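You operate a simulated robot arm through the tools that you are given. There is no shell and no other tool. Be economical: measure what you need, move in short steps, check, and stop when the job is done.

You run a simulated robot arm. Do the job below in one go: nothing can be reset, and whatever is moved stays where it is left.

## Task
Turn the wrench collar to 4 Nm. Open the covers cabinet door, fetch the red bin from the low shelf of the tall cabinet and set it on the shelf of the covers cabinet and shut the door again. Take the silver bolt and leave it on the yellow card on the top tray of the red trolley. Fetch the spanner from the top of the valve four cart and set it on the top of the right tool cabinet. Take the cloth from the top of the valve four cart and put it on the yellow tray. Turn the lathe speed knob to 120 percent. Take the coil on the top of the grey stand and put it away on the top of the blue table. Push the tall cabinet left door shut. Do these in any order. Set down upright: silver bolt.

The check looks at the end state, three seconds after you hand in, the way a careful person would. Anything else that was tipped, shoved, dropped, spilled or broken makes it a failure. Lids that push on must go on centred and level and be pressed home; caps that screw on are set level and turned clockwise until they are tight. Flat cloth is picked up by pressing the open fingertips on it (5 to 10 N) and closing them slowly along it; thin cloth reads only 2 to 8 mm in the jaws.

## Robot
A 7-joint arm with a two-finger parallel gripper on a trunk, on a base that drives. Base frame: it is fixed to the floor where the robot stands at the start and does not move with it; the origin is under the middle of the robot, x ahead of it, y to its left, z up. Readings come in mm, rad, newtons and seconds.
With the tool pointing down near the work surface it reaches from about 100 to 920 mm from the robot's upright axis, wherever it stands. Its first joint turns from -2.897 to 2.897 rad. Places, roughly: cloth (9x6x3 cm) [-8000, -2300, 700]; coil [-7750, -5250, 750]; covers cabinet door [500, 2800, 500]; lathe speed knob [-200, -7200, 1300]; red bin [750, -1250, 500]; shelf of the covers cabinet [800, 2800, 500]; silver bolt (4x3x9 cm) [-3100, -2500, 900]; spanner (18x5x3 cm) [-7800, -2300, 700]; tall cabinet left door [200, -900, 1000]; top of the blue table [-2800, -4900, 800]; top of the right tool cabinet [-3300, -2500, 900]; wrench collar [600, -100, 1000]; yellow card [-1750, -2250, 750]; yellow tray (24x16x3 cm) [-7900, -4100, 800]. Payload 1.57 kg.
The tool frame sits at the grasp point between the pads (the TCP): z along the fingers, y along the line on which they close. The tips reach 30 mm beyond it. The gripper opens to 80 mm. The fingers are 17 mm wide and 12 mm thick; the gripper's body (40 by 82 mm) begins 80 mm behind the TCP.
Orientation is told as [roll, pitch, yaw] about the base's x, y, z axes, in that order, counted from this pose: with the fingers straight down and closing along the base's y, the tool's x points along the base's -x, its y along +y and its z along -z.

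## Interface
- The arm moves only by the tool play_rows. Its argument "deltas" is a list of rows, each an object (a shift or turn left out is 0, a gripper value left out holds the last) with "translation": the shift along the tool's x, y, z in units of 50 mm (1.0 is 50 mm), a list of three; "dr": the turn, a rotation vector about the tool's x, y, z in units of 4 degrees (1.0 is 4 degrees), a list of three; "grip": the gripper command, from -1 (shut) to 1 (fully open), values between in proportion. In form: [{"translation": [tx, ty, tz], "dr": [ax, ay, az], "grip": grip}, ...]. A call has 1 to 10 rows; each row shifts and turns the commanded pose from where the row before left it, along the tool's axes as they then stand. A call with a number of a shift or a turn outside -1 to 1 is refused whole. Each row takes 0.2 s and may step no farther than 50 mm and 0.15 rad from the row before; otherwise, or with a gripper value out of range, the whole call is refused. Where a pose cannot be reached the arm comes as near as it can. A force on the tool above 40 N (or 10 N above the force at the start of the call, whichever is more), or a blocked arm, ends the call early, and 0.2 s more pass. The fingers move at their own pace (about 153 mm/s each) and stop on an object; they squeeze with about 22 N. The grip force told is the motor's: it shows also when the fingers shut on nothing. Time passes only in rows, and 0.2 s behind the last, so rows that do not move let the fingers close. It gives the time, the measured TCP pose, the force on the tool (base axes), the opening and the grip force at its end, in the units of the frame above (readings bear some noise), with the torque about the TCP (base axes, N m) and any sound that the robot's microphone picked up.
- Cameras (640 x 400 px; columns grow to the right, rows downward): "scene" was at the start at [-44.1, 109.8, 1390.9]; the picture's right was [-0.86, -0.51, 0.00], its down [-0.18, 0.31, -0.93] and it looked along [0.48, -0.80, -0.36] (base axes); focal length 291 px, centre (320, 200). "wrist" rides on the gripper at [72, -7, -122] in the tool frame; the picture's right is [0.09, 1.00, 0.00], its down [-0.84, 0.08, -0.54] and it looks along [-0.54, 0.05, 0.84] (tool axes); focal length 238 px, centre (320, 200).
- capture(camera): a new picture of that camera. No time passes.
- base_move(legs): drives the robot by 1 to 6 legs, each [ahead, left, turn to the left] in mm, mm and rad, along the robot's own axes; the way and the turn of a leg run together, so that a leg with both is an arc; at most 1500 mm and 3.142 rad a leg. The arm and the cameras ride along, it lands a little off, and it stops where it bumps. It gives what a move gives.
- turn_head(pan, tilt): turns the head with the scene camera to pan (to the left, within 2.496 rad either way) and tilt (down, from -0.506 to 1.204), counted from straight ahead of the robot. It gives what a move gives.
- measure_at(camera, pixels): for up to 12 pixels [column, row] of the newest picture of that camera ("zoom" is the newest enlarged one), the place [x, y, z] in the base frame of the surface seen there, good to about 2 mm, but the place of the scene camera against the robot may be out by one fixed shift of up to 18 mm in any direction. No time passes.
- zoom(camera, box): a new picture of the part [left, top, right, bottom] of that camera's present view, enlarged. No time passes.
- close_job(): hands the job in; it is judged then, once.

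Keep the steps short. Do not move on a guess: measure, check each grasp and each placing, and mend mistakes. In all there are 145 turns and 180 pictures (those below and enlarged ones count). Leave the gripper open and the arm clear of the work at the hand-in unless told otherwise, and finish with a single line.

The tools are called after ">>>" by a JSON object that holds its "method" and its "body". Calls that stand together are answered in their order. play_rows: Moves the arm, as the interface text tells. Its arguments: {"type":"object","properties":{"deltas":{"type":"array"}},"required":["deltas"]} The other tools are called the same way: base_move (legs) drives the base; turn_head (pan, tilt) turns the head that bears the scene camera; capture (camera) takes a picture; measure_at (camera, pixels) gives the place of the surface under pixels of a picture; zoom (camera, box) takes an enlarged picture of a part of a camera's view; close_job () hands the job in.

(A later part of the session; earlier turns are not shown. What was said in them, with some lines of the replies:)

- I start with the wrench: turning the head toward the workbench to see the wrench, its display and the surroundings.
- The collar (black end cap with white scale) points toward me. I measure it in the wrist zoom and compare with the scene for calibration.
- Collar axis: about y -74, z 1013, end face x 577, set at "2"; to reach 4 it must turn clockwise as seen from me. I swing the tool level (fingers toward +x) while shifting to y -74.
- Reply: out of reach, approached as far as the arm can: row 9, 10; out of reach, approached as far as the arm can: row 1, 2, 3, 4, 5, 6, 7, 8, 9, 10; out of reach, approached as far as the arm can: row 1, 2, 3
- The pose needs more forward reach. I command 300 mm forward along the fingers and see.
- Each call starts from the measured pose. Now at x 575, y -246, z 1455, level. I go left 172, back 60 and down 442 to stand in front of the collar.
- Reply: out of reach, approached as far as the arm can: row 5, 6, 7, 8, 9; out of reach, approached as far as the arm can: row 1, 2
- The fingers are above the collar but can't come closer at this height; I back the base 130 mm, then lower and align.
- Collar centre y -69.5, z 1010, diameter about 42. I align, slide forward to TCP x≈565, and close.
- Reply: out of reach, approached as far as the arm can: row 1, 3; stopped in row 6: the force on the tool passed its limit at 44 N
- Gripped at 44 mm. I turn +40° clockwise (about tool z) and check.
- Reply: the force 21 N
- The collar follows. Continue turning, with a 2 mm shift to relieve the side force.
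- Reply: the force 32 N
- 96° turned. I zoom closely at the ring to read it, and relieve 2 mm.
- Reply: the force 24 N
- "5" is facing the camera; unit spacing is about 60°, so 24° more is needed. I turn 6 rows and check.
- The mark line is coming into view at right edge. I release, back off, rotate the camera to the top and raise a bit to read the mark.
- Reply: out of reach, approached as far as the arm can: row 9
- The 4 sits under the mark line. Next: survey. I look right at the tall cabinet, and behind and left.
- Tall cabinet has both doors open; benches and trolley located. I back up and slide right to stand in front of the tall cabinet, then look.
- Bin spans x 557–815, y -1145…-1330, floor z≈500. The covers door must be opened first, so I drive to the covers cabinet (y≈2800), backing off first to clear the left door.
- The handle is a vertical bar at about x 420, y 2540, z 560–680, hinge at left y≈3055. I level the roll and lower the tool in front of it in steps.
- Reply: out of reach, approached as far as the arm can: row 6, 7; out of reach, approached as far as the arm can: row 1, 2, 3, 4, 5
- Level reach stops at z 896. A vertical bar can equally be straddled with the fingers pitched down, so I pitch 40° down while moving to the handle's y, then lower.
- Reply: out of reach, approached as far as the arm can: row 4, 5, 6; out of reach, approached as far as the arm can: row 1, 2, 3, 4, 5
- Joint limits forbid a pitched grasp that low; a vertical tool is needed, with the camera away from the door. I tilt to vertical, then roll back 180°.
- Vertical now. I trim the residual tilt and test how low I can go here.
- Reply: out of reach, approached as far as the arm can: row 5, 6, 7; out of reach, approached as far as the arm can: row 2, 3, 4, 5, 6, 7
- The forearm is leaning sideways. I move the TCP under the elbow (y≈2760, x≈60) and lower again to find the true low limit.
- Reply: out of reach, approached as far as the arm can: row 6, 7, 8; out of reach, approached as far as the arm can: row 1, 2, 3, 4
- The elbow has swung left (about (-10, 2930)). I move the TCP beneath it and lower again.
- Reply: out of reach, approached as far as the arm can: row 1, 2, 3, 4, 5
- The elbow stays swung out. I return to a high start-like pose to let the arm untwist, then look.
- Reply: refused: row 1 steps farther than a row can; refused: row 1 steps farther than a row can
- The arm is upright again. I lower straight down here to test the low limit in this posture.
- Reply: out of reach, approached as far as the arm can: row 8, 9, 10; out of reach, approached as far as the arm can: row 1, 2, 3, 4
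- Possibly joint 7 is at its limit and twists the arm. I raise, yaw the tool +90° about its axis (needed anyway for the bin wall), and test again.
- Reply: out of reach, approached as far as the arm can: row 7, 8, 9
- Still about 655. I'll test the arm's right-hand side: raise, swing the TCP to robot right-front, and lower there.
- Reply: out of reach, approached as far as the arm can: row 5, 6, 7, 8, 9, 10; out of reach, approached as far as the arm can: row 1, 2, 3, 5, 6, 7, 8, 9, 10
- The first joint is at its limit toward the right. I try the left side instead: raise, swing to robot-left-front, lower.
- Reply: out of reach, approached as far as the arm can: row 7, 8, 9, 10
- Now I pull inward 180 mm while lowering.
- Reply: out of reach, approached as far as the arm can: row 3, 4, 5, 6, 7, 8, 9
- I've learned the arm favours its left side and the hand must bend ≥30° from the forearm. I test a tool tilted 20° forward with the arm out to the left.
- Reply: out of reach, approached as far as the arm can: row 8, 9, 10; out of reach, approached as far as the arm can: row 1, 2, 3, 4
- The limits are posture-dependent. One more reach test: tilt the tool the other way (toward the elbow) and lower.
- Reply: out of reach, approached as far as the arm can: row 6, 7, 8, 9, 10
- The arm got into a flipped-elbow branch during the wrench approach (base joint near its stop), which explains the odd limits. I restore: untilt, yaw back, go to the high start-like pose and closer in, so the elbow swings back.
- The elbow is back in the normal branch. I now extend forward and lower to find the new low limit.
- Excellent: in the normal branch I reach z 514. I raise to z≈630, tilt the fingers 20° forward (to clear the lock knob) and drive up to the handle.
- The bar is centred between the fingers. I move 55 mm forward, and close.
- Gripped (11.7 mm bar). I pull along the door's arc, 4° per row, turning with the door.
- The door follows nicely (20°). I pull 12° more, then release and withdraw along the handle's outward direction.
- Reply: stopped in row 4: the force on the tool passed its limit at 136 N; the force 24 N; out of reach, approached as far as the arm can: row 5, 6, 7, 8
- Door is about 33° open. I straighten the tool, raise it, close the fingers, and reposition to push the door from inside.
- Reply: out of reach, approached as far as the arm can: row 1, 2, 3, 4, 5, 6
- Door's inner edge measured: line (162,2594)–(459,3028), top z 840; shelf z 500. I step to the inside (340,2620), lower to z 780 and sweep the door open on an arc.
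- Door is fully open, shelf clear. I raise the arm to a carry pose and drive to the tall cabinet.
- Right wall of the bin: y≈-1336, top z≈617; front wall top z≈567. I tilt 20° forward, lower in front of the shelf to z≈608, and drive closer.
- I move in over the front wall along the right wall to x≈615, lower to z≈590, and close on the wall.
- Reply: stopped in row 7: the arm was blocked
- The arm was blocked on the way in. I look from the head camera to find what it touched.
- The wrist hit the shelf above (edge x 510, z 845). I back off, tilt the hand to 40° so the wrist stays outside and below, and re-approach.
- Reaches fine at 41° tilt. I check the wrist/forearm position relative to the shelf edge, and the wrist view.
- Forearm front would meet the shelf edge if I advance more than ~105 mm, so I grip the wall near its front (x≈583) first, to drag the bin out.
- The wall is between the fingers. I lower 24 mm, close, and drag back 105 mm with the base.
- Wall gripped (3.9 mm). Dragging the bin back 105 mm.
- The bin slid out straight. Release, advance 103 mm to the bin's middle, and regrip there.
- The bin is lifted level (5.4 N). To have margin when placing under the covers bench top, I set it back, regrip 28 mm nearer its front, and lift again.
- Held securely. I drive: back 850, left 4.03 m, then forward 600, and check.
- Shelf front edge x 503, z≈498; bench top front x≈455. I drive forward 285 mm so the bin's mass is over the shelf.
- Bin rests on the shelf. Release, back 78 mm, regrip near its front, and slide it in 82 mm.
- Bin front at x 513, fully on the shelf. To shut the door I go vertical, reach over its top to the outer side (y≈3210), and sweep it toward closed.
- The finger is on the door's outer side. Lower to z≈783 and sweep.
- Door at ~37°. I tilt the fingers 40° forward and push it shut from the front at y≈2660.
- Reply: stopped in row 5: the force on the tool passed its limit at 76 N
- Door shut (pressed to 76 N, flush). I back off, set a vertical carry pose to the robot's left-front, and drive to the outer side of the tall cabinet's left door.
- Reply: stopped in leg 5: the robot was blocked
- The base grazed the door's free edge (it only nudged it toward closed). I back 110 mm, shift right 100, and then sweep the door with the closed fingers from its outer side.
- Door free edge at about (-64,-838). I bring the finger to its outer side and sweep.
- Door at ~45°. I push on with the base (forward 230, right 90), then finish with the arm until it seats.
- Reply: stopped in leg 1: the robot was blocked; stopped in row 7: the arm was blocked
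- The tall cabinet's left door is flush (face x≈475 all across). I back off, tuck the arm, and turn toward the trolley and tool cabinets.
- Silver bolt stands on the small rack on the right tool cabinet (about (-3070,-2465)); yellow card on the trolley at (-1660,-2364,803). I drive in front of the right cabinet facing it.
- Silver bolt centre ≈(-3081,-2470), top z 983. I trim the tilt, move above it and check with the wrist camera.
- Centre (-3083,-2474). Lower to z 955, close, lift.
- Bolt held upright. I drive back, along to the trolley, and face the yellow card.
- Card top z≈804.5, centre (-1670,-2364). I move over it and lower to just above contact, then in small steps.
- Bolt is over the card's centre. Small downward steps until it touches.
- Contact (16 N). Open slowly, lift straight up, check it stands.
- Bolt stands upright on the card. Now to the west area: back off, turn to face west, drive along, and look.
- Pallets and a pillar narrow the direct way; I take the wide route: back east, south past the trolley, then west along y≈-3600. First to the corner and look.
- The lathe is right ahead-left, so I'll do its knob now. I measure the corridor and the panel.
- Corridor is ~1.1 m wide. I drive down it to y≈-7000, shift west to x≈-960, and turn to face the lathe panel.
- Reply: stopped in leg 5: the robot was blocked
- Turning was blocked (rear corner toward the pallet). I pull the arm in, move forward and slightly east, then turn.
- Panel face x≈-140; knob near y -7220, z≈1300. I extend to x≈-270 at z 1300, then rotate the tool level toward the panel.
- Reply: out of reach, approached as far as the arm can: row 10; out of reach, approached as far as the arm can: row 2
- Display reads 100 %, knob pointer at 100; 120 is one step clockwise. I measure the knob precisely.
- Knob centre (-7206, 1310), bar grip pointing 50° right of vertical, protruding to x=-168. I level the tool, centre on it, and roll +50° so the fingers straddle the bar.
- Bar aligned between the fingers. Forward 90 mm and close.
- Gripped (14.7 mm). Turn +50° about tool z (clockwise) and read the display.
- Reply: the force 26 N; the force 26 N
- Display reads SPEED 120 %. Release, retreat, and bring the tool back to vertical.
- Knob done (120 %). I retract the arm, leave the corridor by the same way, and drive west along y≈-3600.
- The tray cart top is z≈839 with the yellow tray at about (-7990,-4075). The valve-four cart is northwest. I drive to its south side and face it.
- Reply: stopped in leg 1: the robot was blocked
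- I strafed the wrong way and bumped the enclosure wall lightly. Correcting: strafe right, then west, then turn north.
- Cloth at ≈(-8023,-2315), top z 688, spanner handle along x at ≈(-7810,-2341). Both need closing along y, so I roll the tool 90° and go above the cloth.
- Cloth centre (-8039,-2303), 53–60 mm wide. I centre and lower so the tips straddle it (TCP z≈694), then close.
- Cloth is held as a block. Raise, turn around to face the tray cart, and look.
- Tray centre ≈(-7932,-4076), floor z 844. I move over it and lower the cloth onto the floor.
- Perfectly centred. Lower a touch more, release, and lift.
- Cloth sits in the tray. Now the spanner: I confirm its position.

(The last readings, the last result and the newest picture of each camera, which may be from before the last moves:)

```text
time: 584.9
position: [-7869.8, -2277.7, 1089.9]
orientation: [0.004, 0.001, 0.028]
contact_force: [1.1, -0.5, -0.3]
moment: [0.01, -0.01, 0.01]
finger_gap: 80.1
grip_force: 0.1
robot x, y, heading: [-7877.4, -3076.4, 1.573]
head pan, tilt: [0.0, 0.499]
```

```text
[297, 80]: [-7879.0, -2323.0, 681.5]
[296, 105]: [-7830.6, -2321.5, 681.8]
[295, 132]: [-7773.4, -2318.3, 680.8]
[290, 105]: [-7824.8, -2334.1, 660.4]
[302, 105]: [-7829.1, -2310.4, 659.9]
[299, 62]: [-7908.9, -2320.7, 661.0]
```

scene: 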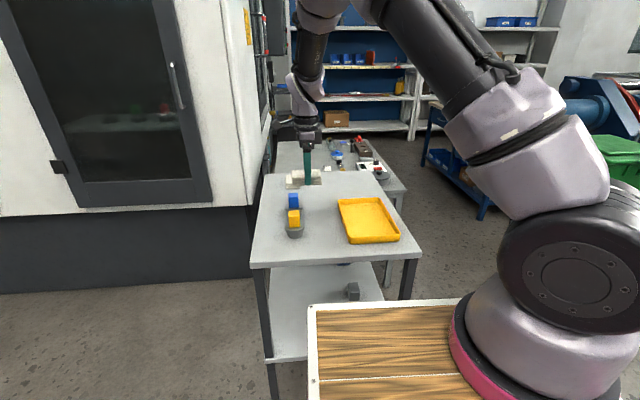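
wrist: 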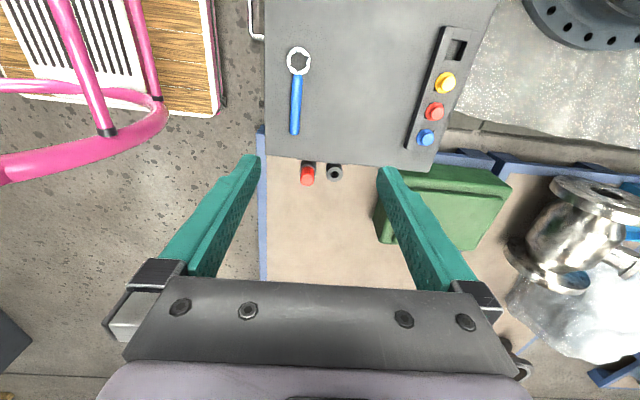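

>>> {"method": "play_rows", "body": {"deltas": [{"translation": [-0.2, -0.44, 0.6]}, {"translation": [-0.2, -0.44, 0.6]}, {"translation": [0, 0, 0.95]}, {"translation": [0, 0, 0.95]}, {"translation": [0, 0, 0.95]}, {"translation": [0, 0, 0.95]}, {"translation": [0, 0, 0.95]}, {"translation": [0, 0, 0.95]}, {"translation": [0, 0, 0.6]}]}}

>>> {"method": "play_rows", "body": {"deltas": [{"translation": [0, 0, 0.3]}, {"grip": -1}, {"grip": -1}, {"grip": -1}, {"translation": [0, 0, -0.6]}, {"translation": [0, 0, -0.9]}, {"translation": [0, 0, -0.9]}]}}

>>> {"method": "capture", "body": {"camera": "wrist"}}

```text
time: 586.9
position: [-7848.7, -2318.4, 715.7]
orientation: [0.004, -0.002, 0.027]
contact_force: [-0.6, 0.1, 0.5]
moment: [-0.02, -0.02, -0.02]
finger_gap: 79.9
grip_force: 0.0
robot x, y, heading: [-7876.2, -3073.1, 1.578]
head pan, tilt: [0.0, 0.499]
```

```text
time: 588.5
position: [-7848.2, -2318.5, 820.5]
orientation: [-0.001, 0.0, 0.028]
contact_force: [-0.9, 0.9, -2.3]
moment: [-0.02, -0.02, 0.0]
finger_gap: 20.0
grip_force: 22.0
robot x, y, heading: [-7880.2, -3075.7, 1.579]
head pan, tilt: [0.0, 0.499]
```

```text
37 pictures are left
```

wrist: 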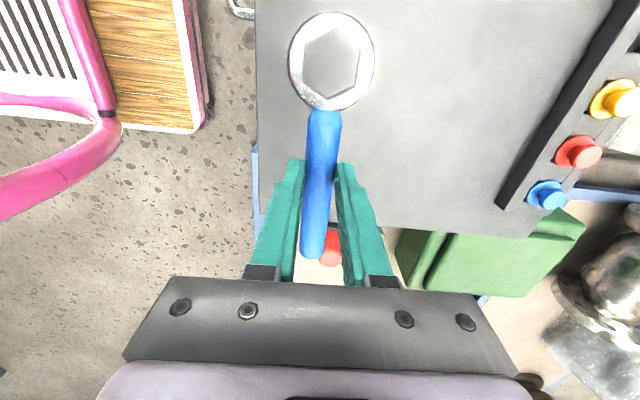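

Spanner held (20 mm). Raise and retract, then drive the long way back east to the front of the tool cabinets.

>>> {"method": "play_rows", "body": {"deltas": [{"translation": [0, -0.6, -0.75]}, {"translation": [0, -0.6, -0.75]}, {"translation": [0, -0.6, -0.75]}, {"translation": [0, -0.6, -0.75]}, {"translation": [0, -0.6, -0.75]}, {"translation": [0, -0.6, -0.75]}, {"translation": [0, 0, -0.75]}]}}

>>> {"method": "base_move", "body": {"legs": [[-530, 0, -0.008], [0, -1500, 0], [0, -1500, 0], [0, -1500, 0], [0, -1500, 0]]}}

```text
time: 590.1
position: [-7842.8, -2498.7, 1081.5]
orientation: [0.001, -0.001, 0.028]
contact_force: [-0.8, 1.7, -2.2]
moment: [-0.03, -0.01, -0.02]
finger_gap: 19.9
grip_force: 21.4
robot x, y, heading: [-7877.0, -3071.2, 1.581]
head pan, tilt: [0.0, 0.499]
```

```text
time: 592.7
position: [-7829.7, -2925.4, 1081.9]
orientation: [0.003, 0.003, 0.012]
contact_force: [0.5, -0.2, -2.4]
moment: [0.02, 0.06, 0.0]
finger_gap: 19.9
grip_force: 22.2
robot x, y, heading: [-7874.9, -3501.7, 1.567]
head pan, tilt: [0.0, 0.499]
stopped in leg 1: the robot was blocked; the commanded pose is now the measured one
```

My rear touched the tray cart. I move forward, and drive east; I'll inspect the cart now with the head camera first.

>>> {"method": "base_move", "body": {"legs": [[200, 0, 0]]}}

>>> {"method": "turn_head", "body": {"pan": 2.49, "tilt": 0.6}}

>>> {"method": "capture", "body": {"camera": "scene"}}

```text
time: 594.3
position: [-7826.7, -2723.7, 1082.0]
orientation: [0.003, 0.001, 0.011]
contact_force: [-0.1, -0.1, -1.1]
moment: [0.0, 0.02, 0.02]
finger_gap: 19.8
grip_force: 22.1
robot x, y, heading: [-7872.0, -3299.6, 1.561]
head pan, tilt: [0.0, 0.499]
```

```text
time: 596.5
position: [-7826.0, -2725.7, 1081.1]
orientation: [0.001, 0.001, 0.01]
contact_force: [0.3, 0.1, -2.5]
moment: [-0.02, 0.03, 0.0]
finger_gap: 19.9
grip_force: 21.9
robot x, y, heading: [-7872.9, -3300.7, 1.558]
head pan, tilt: [2.491, 0.6]
```

```text
36 pictures are left
```

scene: 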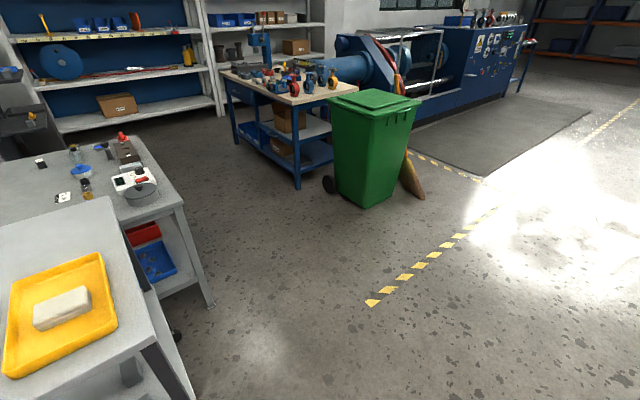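

>>> {"method": "measure_at", "body": {"camera": "scene", "pixels": [[100, 256], [10, 290], [113, 325], [12, 372], [60, 305]]}}

>>> {"method": "base_move", "body": {"legs": [[0, -1500, 0.01], [0, -1500, 0], [0, -1500, 0], [0, -1500, 0]]}}

```text
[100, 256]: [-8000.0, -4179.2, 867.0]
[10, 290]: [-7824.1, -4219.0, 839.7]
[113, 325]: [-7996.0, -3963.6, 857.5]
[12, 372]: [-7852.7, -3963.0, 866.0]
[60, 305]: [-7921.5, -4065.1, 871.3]
```

```text
time: 615.9
position: [-3699.1, -2715.7, 1081.8]
orientation: [0.003, 0.011, 0.027]
contact_force: [-8.1, 2.0, -3.8]
moment: [-0.19, -0.87, -0.28]
finger_gap: 20.1
grip_force: 22.1
robot x, y, heading: [-3722.1, -3287.7, 1.58]
head pan, tilt: [2.491, 0.6]
stopped in leg 3: the force on the tool passed its limit at 126 N (the readings are from after the stop); the commanded pose is now the measured one
```

I strafed at y -3300 (not -3600) and the spanner touched the back panel of the cabinet. I move away west and south, and inspect.

>>> {"method": "base_move", "body": {"legs": [[0, 80, 0], [-380, 0, 0]]}}

>>> {"method": "capture", "body": {"camera": "wrist"}}

>>> {"method": "turn_head", "body": {"pan": -0.5, "tilt": 0.3}}

>>> {"method": "capture", "body": {"camera": "scene"}}

```text
time: 619.0
position: [-3774.3, -3095.9, 1082.8]
orientation: [0.002, 0.01, 0.025]
contact_force: [-1.1, -0.3, -2.2]
moment: [0.03, 0.05, 0.01]
finger_gap: 19.9
grip_force: 22.2
robot x, y, heading: [-3804.9, -3667.9, 1.577]
head pan, tilt: [2.491, 0.6]
```

```text
35 pictures are left
```

wrist: 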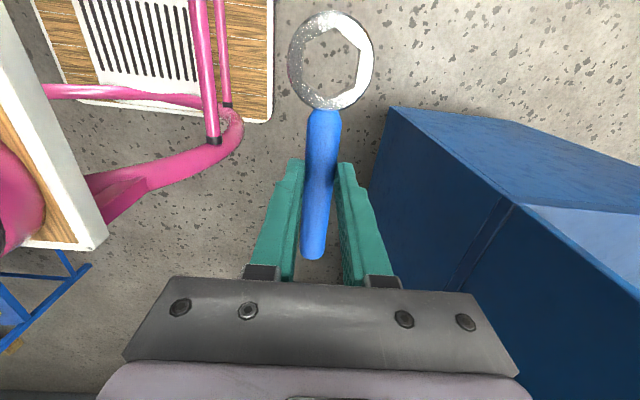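

```text
time: 621.6
position: [-3774.1, -3096.1, 1082.7]
orientation: [0.001, 0.011, 0.025]
contact_force: [1.2, 0.2, -2.4]
moment: [0.01, -0.02, -0.04]
finger_gap: 20.1
grip_force: 22.1
robot x, y, heading: [-3799.8, -3674.0, 1.577]
head pan, tilt: [-0.499, 0.3]
```

```text
34 pictures are left
```

scene: 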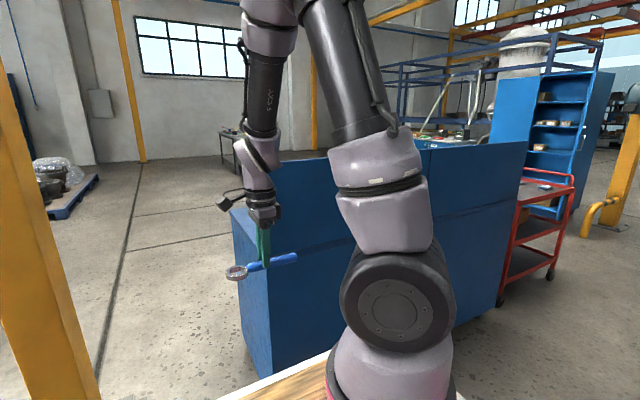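

Spanner is fine. From this side I can reach around the panel's end onto the right cabinet's top. I measure cabinet corner, panel end and pillar.

>>> {"method": "measure_at", "body": {"camera": "scene", "pixels": [[45, 300], [60, 250], [235, 215], [250, 330], [285, 165], [300, 200], [272, 375], [350, 155]]}}

>>> {"method": "measure_at", "body": {"camera": "wrist", "pixels": [[392, 110], [470, 290], [600, 150], [515, 205], [640, 215], [560, 215]]}}

```text
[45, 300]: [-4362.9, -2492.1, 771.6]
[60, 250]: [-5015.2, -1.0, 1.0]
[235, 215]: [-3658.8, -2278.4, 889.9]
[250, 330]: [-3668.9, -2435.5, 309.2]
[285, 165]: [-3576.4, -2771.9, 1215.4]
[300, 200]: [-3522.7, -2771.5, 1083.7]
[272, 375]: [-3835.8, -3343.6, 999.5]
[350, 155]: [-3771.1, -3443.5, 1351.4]
```

```text
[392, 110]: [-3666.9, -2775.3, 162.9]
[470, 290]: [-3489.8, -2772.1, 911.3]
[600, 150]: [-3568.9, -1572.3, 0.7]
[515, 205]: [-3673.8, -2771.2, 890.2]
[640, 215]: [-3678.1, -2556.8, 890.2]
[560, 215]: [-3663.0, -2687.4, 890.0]
```

I position the robot at (-3980,-3130), just outside the gap, then reach around the panel's end.

>>> {"method": "base_move", "body": {"legs": [[0, 180, 0], [545, 0, 0]]}}

>>> {"method": "play_rows", "body": {"deltas": [{"translation": [-0.87, 0.22, 0]}, {"translation": [-0.87, 0.22, 0]}, {"translation": [-0.87, 0.22, 0]}, {"translation": [-0.87, 0.22, 0]}]}}

>>> {"method": "capture", "body": {"camera": "wrist"}}

```text
time: 625.8
position: [-3955.4, -2551.8, 1081.9]
orientation: [0.002, 0.009, 0.025]
contact_force: [0.8, 0.3, -1.9]
moment: [-0.01, 0.05, -0.03]
finger_gap: 19.8
grip_force: 22.1
robot x, y, heading: [-3986.1, -3126.2, 1.574]
head pan, tilt: [-0.499, 0.3]
```

```text
time: 626.8
position: [-3782.3, -2503.5, 1081.1]
orientation: [0.002, 0.009, 0.026]
contact_force: [-0.2, 0.4, -2.0]
moment: [0.02, 0.0, 0.03]
finger_gap: 20.1
grip_force: 22.1
robot x, y, heading: [-3988.9, -3126.1, 1.577]
head pan, tilt: [-0.499, 0.3]
```

```text
33 pictures are left
```

wrist: 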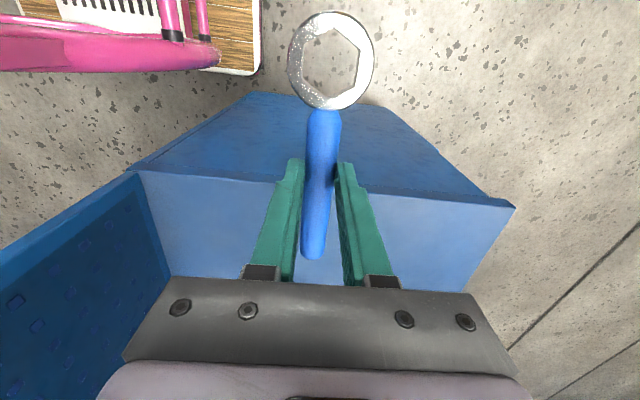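

>>> {"method": "play_rows", "body": {"deltas": [{"translation": [-0.88, 0.2, 0]}, {"translation": [-0.88, 0.2, 0]}, {"translation": [-0.88, 0.2, 0]}, {"translation": [-0.88, 0.2, 0]}, {"translation": [-0.88, 0.2, 0]}, {"translation": [0, 0, 0.9]}, {"translation": [0, 0, 0.9]}, {"translation": [0, 0, 0.8]}]}}

>>> {"method": "capture", "body": {"camera": "wrist"}}

>>> {"method": "capture", "body": {"camera": "scene"}}

```text
time: 628.6
position: [-3565.5, -2448.8, 946.8]
orientation: [0.001, 0.009, 0.023]
contact_force: [-0.4, -0.2, -1.3]
moment: [0.03, 0.0, 0.0]
finger_gap: 20.2
grip_force: 22.3
robot x, y, heading: [-3985.0, -3125.0, 1.573]
head pan, tilt: [-0.499, 0.3]
```

```text
32 pictures are left
```

wrist: 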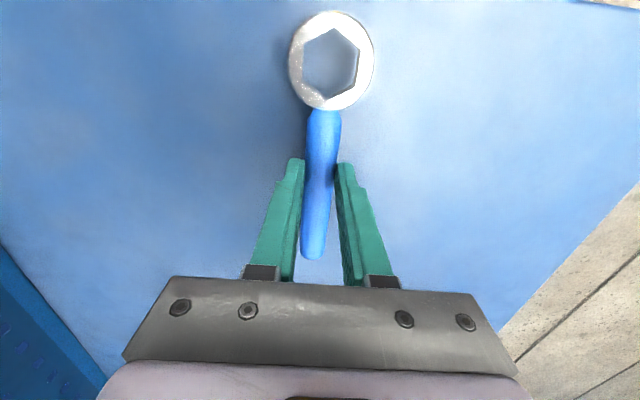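

```text
31 pictures are left
```

scene: 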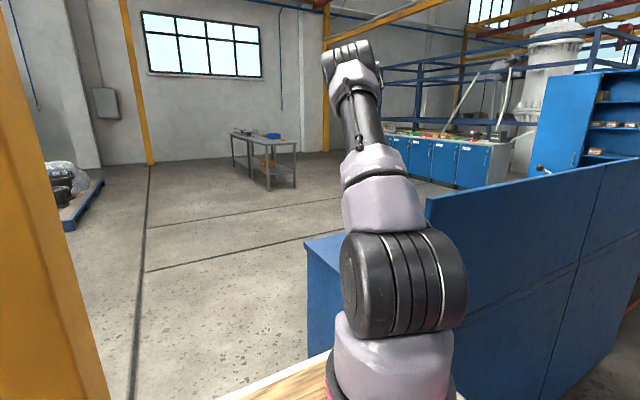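

Spanner is over the clear end of the top. Lower gently to contact.

>>> {"method": "play_rows", "body": {"deltas": [{"translation": [0, 0, 0.2]}, {"translation": [0, 0, 0.06]}, {"translation": [0, 0, 0.04]}, {"translation": [0, 0, 0.04]}]}}

```text
time: 629.6
position: [-3566.4, -2448.5, 930.7]
orientation: [0.003, 0.01, 0.025]
contact_force: [-1.6, -1.8, 5.7]
moment: [-0.03, -0.54, -0.03]
finger_gap: 20.1
grip_force: 21.7
robot x, y, heading: [-3984.7, -3126.3, 1.574]
head pan, tilt: [-0.499, 0.3]
```

Contact. Release, raise and withdraw west the same way.

>>> {"method": "play_rows", "body": {"deltas": [{"grip": 0}, {"grip": 1}, {"translation": [0, 0, -0.8]}, {"translation": [0, 0, -0.9]}, {"translation": [0, 0, -0.9]}, {"translation": [0, 0, -0.9]}]}}

>>> {"method": "capture", "body": {"camera": "wrist"}}

>>> {"method": "play_rows", "body": {"deltas": [{"translation": [0.88, -0.2, 0]}, {"translation": [0.88, -0.2, 0]}, {"translation": [0.88, -0.2, 0]}, {"translation": [0.88, -0.2, 0]}, {"translation": [0.88, -0.2, 0]}, {"translation": [0.88, -0.2, 0]}, {"translation": [0.88, -0.2, 0]}, {"translation": [0.88, -0.2, 0]}, {"translation": [0.88, -0.2, 0]}]}}

```text
time: 631.0
position: [-3563.9, -2450.0, 1104.0]
orientation: [-0.001, 0.012, 0.026]
contact_force: [0.0, 0.1, -0.5]
moment: [0.01, 0.0, -0.01]
finger_gap: 79.8
grip_force: 0.0
robot x, y, heading: [-3983.3, -3130.5, 1.578]
head pan, tilt: [-0.499, 0.3]
```

```text
30 pictures are left
```

wrist: 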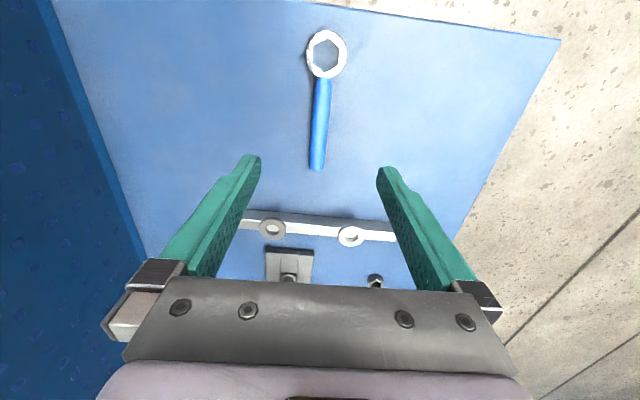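

```text
time: 633.0
position: [-3957.8, -2547.2, 1109.7]
orientation: [0.001, 0.011, 0.022]
contact_force: [1.6, 0.3, -0.2]
moment: [-0.04, -0.01, 0.03]
finger_gap: 80.2
grip_force: 0.0
robot x, y, heading: [-3984.8, -3126.0, 1.574]
head pan, tilt: [-0.499, 0.3]
```

Spanner lies on the right cabinet's top, nothing disturbed. Now the coil: drive west past the carts, around to the grey stand's west side.

>>> {"method": "base_move", "body": {"legs": [[-100, 0, 0], [0, 1500, 0], [0, 1500, 0], [0, 1500, 0], [0, 370, 0], [0, 0, -1.575]]}}

>>> {"method": "turn_head", "body": {"pan": -0.75, "tilt": 0.35}}

>>> {"method": "capture", "body": {"camera": "scene"}}

```text
time: 661.0
position: [-8268.4, -3250.8, 1111.1]
orientation: [0.002, 0.011, -1.546]
contact_force: [-0.4, 0.0, -0.1]
moment: [-0.01, -0.04, 0.01]
finger_gap: 80.1
grip_force: 0.2
robot x, y, heading: [-8847.7, -3226.9, 0.007]
head pan, tilt: [-0.499, 0.3]
```

```text
time: 661.8
position: [-8269.2, -3250.6, 1109.7]
orientation: [0.003, 0.01, -1.548]
contact_force: [-0.5, 0.3, 0.1]
moment: [0.03, 0.01, 0.01]
finger_gap: 80.1
grip_force: 0.1
robot x, y, heading: [-8844.0, -3226.7, 0.007]
head pan, tilt: [-0.75, 0.351]
```

```text
29 pictures are left
```

scene: 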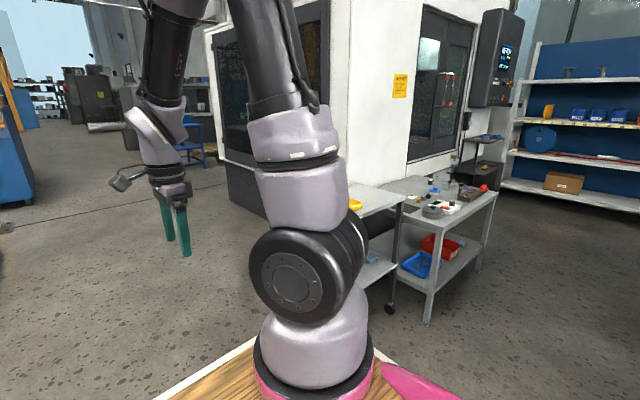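

>>> {"method": "base_move", "body": {"legs": [[0, -1500, -0.007], [0, -420, 0]]}}

>>> {"method": "turn_head", "body": {"pan": -0.1, "tilt": 0.45}}

>>> {"method": "capture", "body": {"camera": "scene"}}

```text
time: 671.5
position: [-8259.9, -5192.1, 1110.6]
orientation: [0.001, 0.011, -1.544]
contact_force: [-0.7, -0.4, 0.5]
moment: [0.05, -0.04, -0.03]
finger_gap: 80.1
grip_force: 0.0
robot x, y, heading: [-8838.5, -5167.0, 0.005]
head pan, tilt: [-0.75, 0.351]
```

```text
time: 672.5
position: [-8261.2, -5193.4, 1111.2]
orientation: [0.003, 0.011, -1.544]
contact_force: [0.3, -0.1, -0.6]
moment: [0.0, -0.02, -0.04]
finger_gap: 80.0
grip_force: 0.0
robot x, y, heading: [-8840.5, -5168.1, 0.005]
head pan, tilt: [-0.099, 0.45]
```

```text
28 pictures are left
```

scene: 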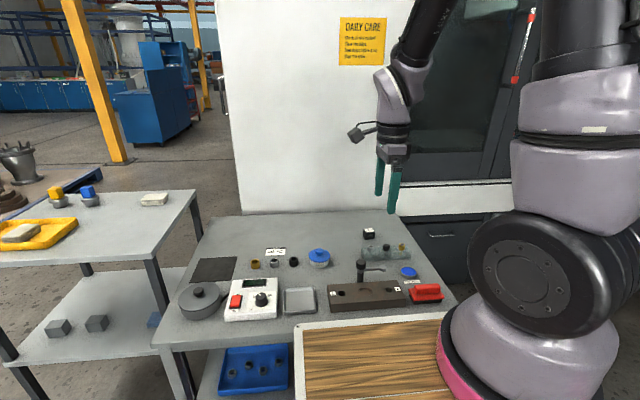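

>>> {"method": "zoom", "body": {"camera": "scene", "box": [170, 210, 460, 340]}}

```text
2.21 times, centred on (315, 275) of scene
```

zoom: 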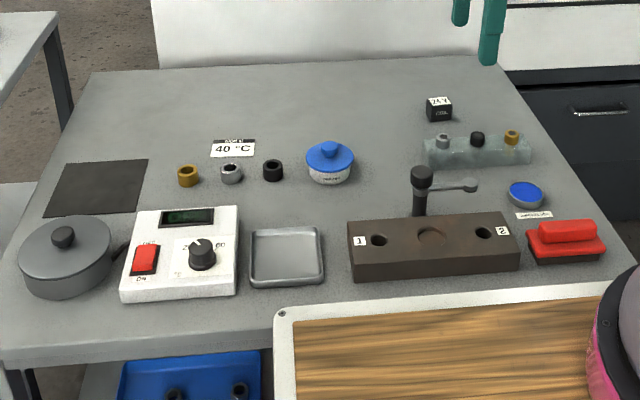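

The coil is the small black cube labelled "24 V COIL". Measuring it.

>>> {"method": "measure_at", "body": {"camera": "zoom", "pixels": [[439, 101], [430, 98], [450, 98], [440, 114], [428, 118], [451, 117], [425, 105], [443, 140], [400, 120], [328, 165]]}}

>>> {"method": "zoom", "body": {"camera": "scene", "box": [345, 215, 395, 250]}}

>>> {"method": "capture", "body": {"camera": "wrist"}}

```text
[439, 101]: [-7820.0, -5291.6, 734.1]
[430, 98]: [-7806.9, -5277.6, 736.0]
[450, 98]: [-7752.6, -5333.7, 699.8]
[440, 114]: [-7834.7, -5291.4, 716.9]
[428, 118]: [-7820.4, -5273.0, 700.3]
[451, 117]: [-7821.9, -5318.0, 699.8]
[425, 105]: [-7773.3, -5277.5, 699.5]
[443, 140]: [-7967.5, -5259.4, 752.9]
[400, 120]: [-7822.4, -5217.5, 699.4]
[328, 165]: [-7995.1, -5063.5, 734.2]
```

```text
11.43 times, centred on (370, 232) of scene
```

zoom: 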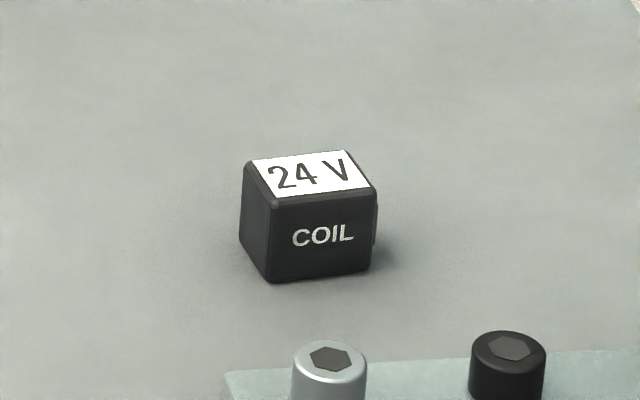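

```text
25 pictures are left
```

wrist: 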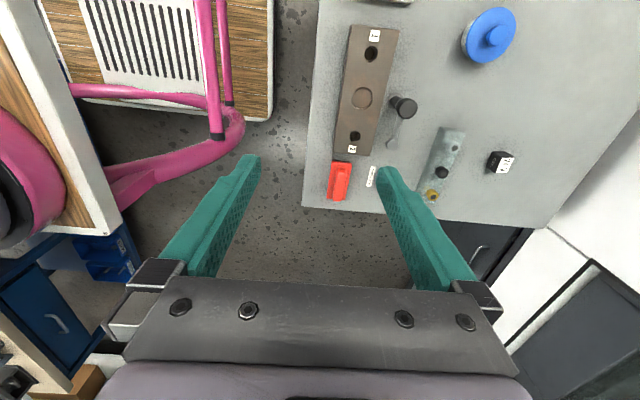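

>>> {"method": "base_move", "body": {"legs": [[225, 0, -0.005]]}}

>>> {"method": "play_rows", "body": {"deltas": [{"translation": [-0.43, 0.82, 0]}, {"translation": [-0.43, 0.82, 0]}, {"translation": [-0.43, 0.82, 0]}, {"translation": [-0.43, 0.82, 0]}, {"translation": [-0.43, 0.82, 0]}, {"translation": [0, 0, 0.95]}, {"translation": [0, 0, 0.95]}, {"translation": [0, 0, 0.95]}, {"translation": [0, 0, 0.95]}, {"translation": [0, 0, 0.95]}]}}

>>> {"method": "capture", "body": {"camera": "wrist"}}

```text
time: 674.1
position: [-8086.0, -5194.0, 1108.6]
orientation: [-0.002, 0.008, -1.549]
contact_force: [-0.2, -0.6, 0.1]
moment: [0.0, 0.01, -0.01]
finger_gap: 80.0
grip_force: 0.1
robot x, y, heading: [-8661.2, -5170.4, 0.002]
head pan, tilt: [-0.099, 0.45]
stopped in leg 1: the robot was blocked; the commanded pose is now the measured one
```

```text
time: 676.3
position: [-7879.6, -5295.2, 871.1]
orientation: [0.001, 0.01, -1.55]
contact_force: [-0.2, 0.8, 1.4]
moment: [-0.02, -0.04, 0.0]
finger_gap: 80.0
grip_force: 0.1
robot x, y, heading: [-8664.9, -5169.0, 0.002]
head pan, tilt: [-0.099, 0.45]
```

```text
24 pictures are left
```

wrist: 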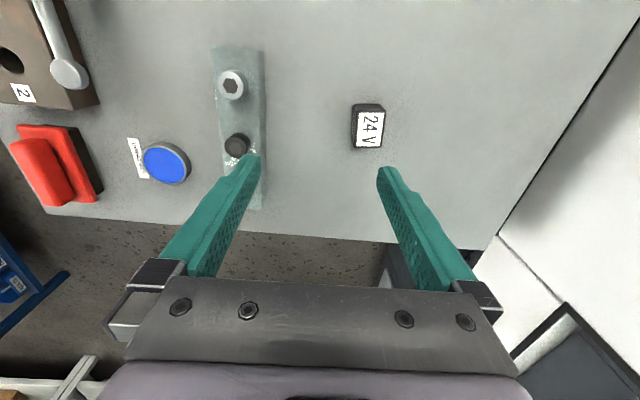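

>>> {"method": "measure_at", "body": {"camera": "wrist", "pixels": [[369, 128], [359, 112], [384, 112], [355, 144], [381, 146], [370, 118], [240, 130]]}}

>>> {"method": "zoom", "body": {"camera": "scene", "box": [170, 210, 460, 340]}}

```text
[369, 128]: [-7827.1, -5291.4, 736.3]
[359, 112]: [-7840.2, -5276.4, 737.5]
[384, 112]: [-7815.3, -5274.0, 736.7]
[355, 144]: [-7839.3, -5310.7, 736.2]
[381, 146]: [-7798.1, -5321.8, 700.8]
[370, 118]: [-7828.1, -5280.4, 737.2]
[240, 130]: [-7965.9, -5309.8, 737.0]
```

```text
2.21 times, centred on (315, 275) of scene
```

zoom: 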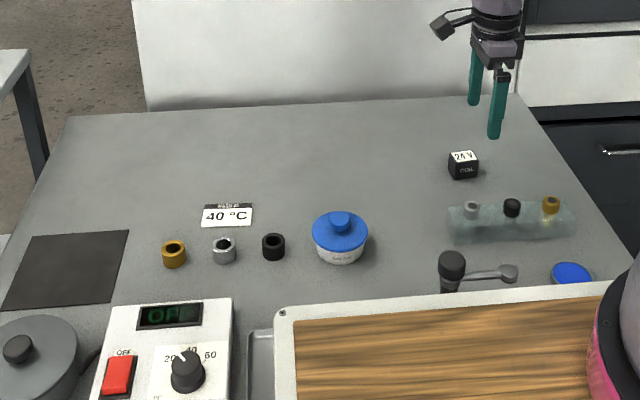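

Coil centre (-7828,-5293), ~30×36 mm, top z 736. Centre, lower to z≈734, grip and lift.

>>> {"method": "play_rows", "body": {"deltas": [{"translation": [0.02, 0.52, 0]}, {"translation": [0.02, 0.52, 0]}, {"translation": [0, 0, 0.95]}, {"translation": [0, 0, 0.95]}, {"translation": [0, 0, 0.82]}, {"grip": -1}, {"grip": -1}, {"grip": -1}]}}

>>> {"method": "play_rows", "body": {"deltas": [{"translation": [0, 0, -0.5]}, {"translation": [0, 0, -0.9]}, {"translation": [0, 0, -0.9]}, {"translation": [0, 0, -0.9]}, {"translation": [0, 0, -0.9]}, {"translation": [0, 0, -0.9]}, {"translation": [0, 0, -0.9]}, {"translation": [0, 0, -0.9]}]}}

>>> {"method": "capture", "body": {"camera": "wrist"}}

```text
time: 678.1
position: [-7828.6, -5291.7, 735.2]
orientation: [0.001, 0.009, -1.548]
contact_force: [2.3, -0.3, 1.9]
moment: [0.12, -0.07, -0.05]
finger_gap: 31.4
grip_force: 22.2
robot x, y, heading: [-8663.9, -5165.6, -0.003]
head pan, tilt: [-0.099, 0.45]
```

```text
time: 679.9
position: [-7825.0, -5294.9, 1074.6]
orientation: [-0.001, 0.008, -1.549]
contact_force: [1.2, 0.7, -1.8]
moment: [-0.01, 0.03, -0.01]
finger_gap: 31.5
grip_force: 21.7
robot x, y, heading: [-8667.1, -5165.8, 0.003]
head pan, tilt: [-0.099, 0.45]
```

```text
22 pictures are left
```

wrist: 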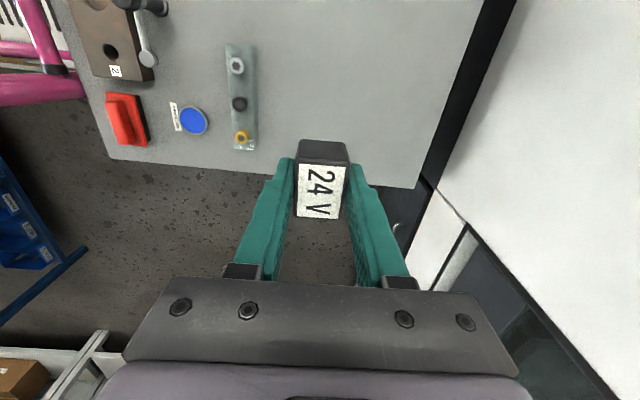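

Coil held. Retract and drive to the blue table.

>>> {"method": "play_rows", "body": {"deltas": [{"translation": [0, -0.95, 0]}, {"translation": [0, -0.95, 0]}, {"translation": [0, -0.95, 0]}, {"translation": [0, -0.95, 0]}, {"translation": [0, -0.95, 0]}]}}

>>> {"method": "base_move", "body": {"legs": [[-180, 0, 0], [0, 1500, 0], [0, 415, 0], [1500, 0, 0], [1500, 0, 0], [1500, 0, 0]]}}

>>> {"method": "turn_head", "body": {"pan": -0.6, "tilt": 0.3}}

>>> {"method": "capture", "body": {"camera": "scene"}}

```text
time: 681.1
position: [-8063.9, -5298.7, 1074.0]
orientation: [0.0, 0.007, -1.548]
contact_force: [0.3, -0.2, -1.8]
moment: [0.01, 0.05, -0.01]
finger_gap: 31.3
grip_force: 22.2
robot x, y, heading: [-8667.1, -5163.2, 0.003]
head pan, tilt: [-0.099, 0.45]
```

```text
time: 712.9
position: [-3733.8, -3505.8, 1075.8]
orientation: [-0.001, 0.009, -1.578]
contact_force: [-0.3, -0.7, -0.9]
moment: [-0.01, -0.01, -0.03]
finger_gap: 31.4
grip_force: 21.5
robot x, y, heading: [-4332.2, -3358.0, -0.031]
head pan, tilt: [-0.099, 0.45]
```

```text
time: 713.8
position: [-3734.8, -3506.0, 1075.5]
orientation: [0.0, 0.01, -1.576]
contact_force: [-0.2, -0.2, -1.3]
moment: [0.01, 0.01, 0.02]
finger_gap: 31.5
grip_force: 22.2
robot x, y, heading: [-4332.5, -3359.5, -0.025]
head pan, tilt: [-0.6, 0.3]
```

```text
21 pictures are left
5 turns are left
```

scene: 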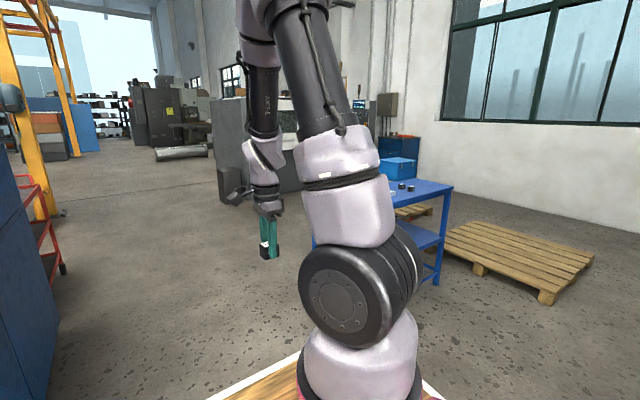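

Five turns remain. I drive to face the blue table, and take both pictures with grid measurements at once.

>>> {"method": "base_move", "body": {"legs": [[0, -340, 0.025], [1500, 0, 0], [0, 0, -1.571], [330, 0, 0]]}}

>>> {"method": "turn_head", "body": {"pan": 0.0, "tilt": 0.5}}

>>> {"method": "capture", "body": {"camera": "scene"}}

>>> {"method": "capture", "body": {"camera": "wrist"}}

>>> {"method": "measure_at", "body": {"camera": "wrist", "pixels": [[320, 30], [200, 30], [440, 30], [320, 90], [200, 90], [440, 90], [220, 140], [420, 140], [100, 60], [540, 60], [320, 125], [560, 140]]}}

>>> {"method": "measure_at", "body": {"camera": "scene", "pixels": [[260, 200], [320, 200], [380, 200], [260, 220], [320, 220], [380, 220], [320, 240], [380, 240], [320, 260], [380, 260], [220, 220], [440, 240]]}}

```text
time: 728.7
position: [-2960.7, -4617.3, 1073.9]
orientation: [0.0, 0.008, -3.125]
contact_force: [0.0, -0.2, -0.6]
moment: [0.04, -0.01, -0.02]
finger_gap: 31.6
grip_force: 22.0
robot x, y, heading: [-2827.9, -4013.3, -1.575]
head pan, tilt: [-0.6, 0.3]
```

```text
time: 729.7
position: [-2959.5, -4617.5, 1074.5]
orientation: [0.0, 0.009, -3.124]
contact_force: [-0.5, -0.2, -1.2]
moment: [-0.05, -0.02, 0.03]
finger_gap: 31.3
grip_force: 21.9
robot x, y, heading: [-2826.2, -4015.2, -1.572]
head pan, tilt: [0.0, 0.499]
```

```text
20 pictures are left
```

scene: 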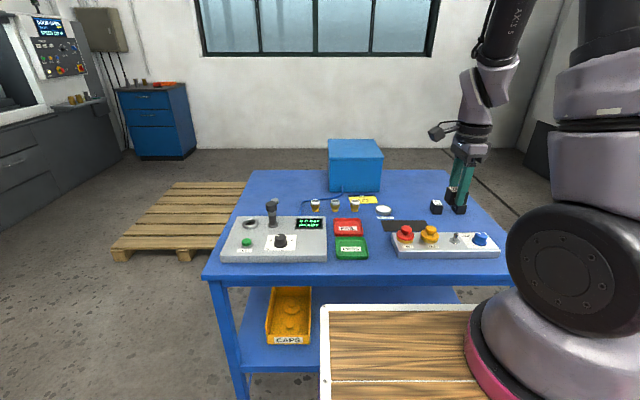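

```text
19 pictures are left
```

wrist: 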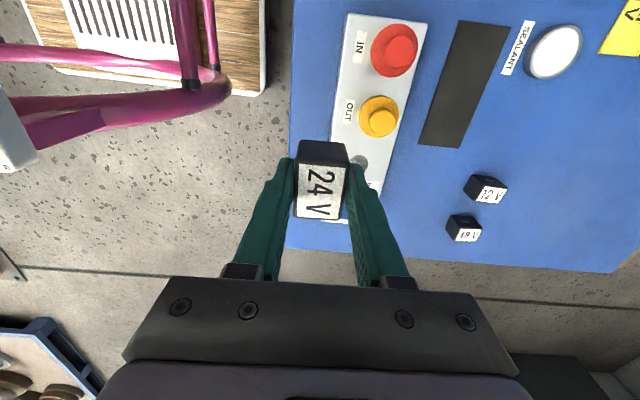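

```text
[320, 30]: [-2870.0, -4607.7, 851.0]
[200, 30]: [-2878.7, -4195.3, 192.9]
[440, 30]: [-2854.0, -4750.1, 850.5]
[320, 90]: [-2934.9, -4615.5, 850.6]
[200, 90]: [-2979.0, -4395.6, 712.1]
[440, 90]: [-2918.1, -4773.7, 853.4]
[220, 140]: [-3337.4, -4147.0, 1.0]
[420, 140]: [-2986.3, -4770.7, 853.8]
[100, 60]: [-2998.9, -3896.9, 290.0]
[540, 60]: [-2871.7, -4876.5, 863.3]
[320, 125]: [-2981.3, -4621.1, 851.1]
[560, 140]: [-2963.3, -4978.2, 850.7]
```

```text
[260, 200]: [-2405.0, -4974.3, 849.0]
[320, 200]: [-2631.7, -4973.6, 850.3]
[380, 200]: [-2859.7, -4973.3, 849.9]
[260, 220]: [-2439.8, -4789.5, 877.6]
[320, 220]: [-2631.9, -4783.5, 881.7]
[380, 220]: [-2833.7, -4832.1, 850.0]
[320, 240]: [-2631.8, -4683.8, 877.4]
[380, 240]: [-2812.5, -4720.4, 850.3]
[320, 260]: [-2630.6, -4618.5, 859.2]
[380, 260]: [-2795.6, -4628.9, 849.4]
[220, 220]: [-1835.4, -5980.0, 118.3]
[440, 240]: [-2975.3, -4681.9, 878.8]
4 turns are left
```

Table top z 850; a clear spot is at about (-2952,-4932), between the sealant cap and the other two coils. I shift the base, move over the spot, lower to z≈900 and look.

>>> {"method": "base_move", "body": {"legs": [[60, 0, 0], [0, -110, 0]]}}

>>> {"method": "play_rows", "body": {"deltas": [{"translation": [0.39, 0.85, 0]}, {"translation": [0.39, 0.85, 0]}, {"translation": [0.39, 0.85, 0]}, {"translation": [0.39, 0.85, 0]}, {"translation": [0.39, 0.85, 0]}, {"translation": [0.39, 0.85, 0]}, {"translation": [0, 0, 0.87]}, {"translation": [0, 0, 0.87]}, {"translation": [0, 0, 0.87]}, {"translation": [0, 0, 0.87]}]}}

>>> {"method": "capture", "body": {"camera": "wrist"}}

>>> {"method": "zoom", "body": {"camera": "scene", "box": [340, 170, 500, 270]}}

>>> {"method": "measure_at", "body": {"camera": "wrist", "pixels": [[320, 110], [240, 120], [400, 120], [320, 250], [210, 200], [430, 200], [200, 60], [440, 60]]}}

```text
time: 731.5
position: [-3070.7, -4676.9, 1074.9]
orientation: [0.0, 0.008, -3.126]
contact_force: [0.2, 0.0, -1.3]
moment: [0.0, -0.02, 0.03]
finger_gap: 31.5
grip_force: 22.0
robot x, y, heading: [-2938.0, -4077.4, -1.572]
head pan, tilt: [0.0, 0.499]
```

```text
time: 733.7
position: [-2944.9, -4930.1, 901.8]
orientation: [0.001, 0.006, -3.124]
contact_force: [-0.4, 0.7, -1.0]
moment: [-0.04, 0.0, 0.02]
finger_gap: 31.3
grip_force: 21.7
robot x, y, heading: [-2940.3, -4076.6, -1.576]
head pan, tilt: [0.0, 0.499]
```

```text
18 pictures are left
```

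wrist: 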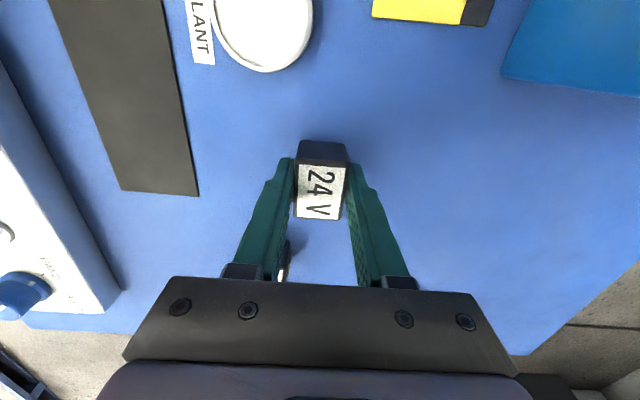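

```text
4.00 times, centred on (420, 220) of scene
```

zoom: 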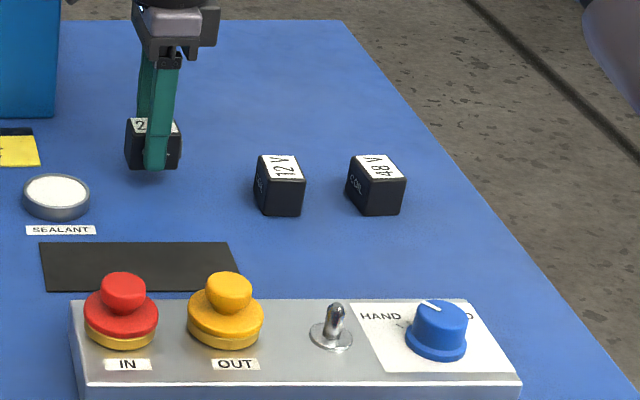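

```text
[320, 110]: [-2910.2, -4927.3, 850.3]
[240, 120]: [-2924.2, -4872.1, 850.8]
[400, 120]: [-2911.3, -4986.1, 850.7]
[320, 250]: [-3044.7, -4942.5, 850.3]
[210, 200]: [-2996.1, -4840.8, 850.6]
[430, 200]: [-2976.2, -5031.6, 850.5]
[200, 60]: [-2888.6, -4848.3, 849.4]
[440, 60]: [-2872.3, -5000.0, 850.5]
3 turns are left
```

The spot is clear. Lower to contact, release, lift straight up, and verify.

>>> {"method": "play_rows", "body": {"deltas": [{"translation": [0, 0, 0.26]}, {"translation": [0, 0, 0.04]}, {"translation": [0, 0, 0.03]}, {"grip": -0.1}, {"grip": 0.4}, {"grip": 1}, {"translation": [0, 0, -0.6]}, {"translation": [0, 0, -0.9]}, {"translation": [0, 0, -0.9]}, {"translation": [0, 0, -0.9]}]}}

>>> {"method": "play_rows", "body": {"deltas": [{"translation": [0, 0, -0.9]}, {"translation": [0, -0.9, -0.3]}, {"translation": [0, -0.9, 0]}, {"translation": [0, -0.9, 0]}, {"translation": [0, -0.9, 0]}, {"translation": [0, -0.9, 0]}]}}

>>> {"method": "zoom", "body": {"camera": "scene", "box": [340, 170, 500, 270]}}

>>> {"method": "base_move", "body": {"legs": [[-300, 0, 0]]}}

```text
time: 735.9
position: [-2948.1, -4930.2, 1050.1]
orientation: [0.0, 0.009, -3.124]
contact_force: [0.5, -0.3, -0.6]
moment: [0.04, -0.01, 0.01]
finger_gap: 80.0
grip_force: 0.0
robot x, y, heading: [-2937.9, -4075.0, -1.574]
head pan, tilt: [0.0, 0.499]
```

```text
time: 737.3
position: [-2953.3, -4707.2, 1110.2]
orientation: [-0.003, 0.01, -3.123]
contact_force: [-0.1, -0.2, -0.3]
moment: [0.03, 0.01, -0.04]
finger_gap: 80.1
grip_force: 0.0
robot x, y, heading: [-2936.2, -4074.1, -1.568]
head pan, tilt: [0.0, 0.499]
```

```text
4.00 times, centred on (420, 220) of scene
```

zoom: 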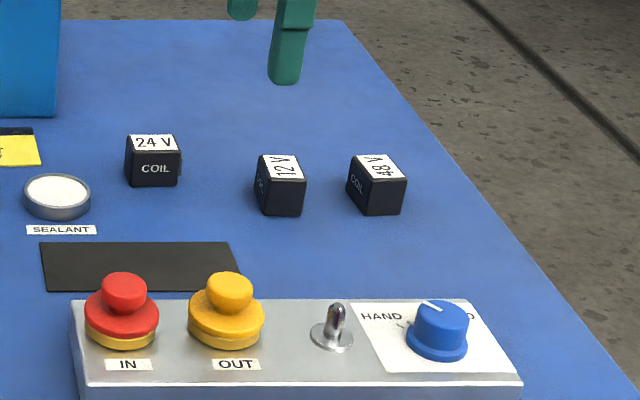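

```text
time: 739.4
position: [-2953.3, -4403.3, 1110.9]
orientation: [0.0, 0.009, -3.123]
contact_force: [-0.5, 0.3, 0.7]
moment: [-0.01, -0.01, 0.03]
finger_gap: 79.9
grip_force: 0.1
robot x, y, heading: [-2934.9, -3769.9, -1.572]
head pan, tilt: [0.0, 0.499]
2 turns are left
```

The coil stands square on the blue table, the gripper is open and the arm is clear. I am handing in.

>>> {"method": "close_job", "body": {}}

```text
The job is handed in.
```

All eight jobs were done and handed in; on the way the base bumped the machine enclosure, the tray cart and the grey stand, and the held spanner hit a tool cabinet's back panel. I saw nothing disturbed at the cart, stand or cabinet, but did not look at the enclosure again.
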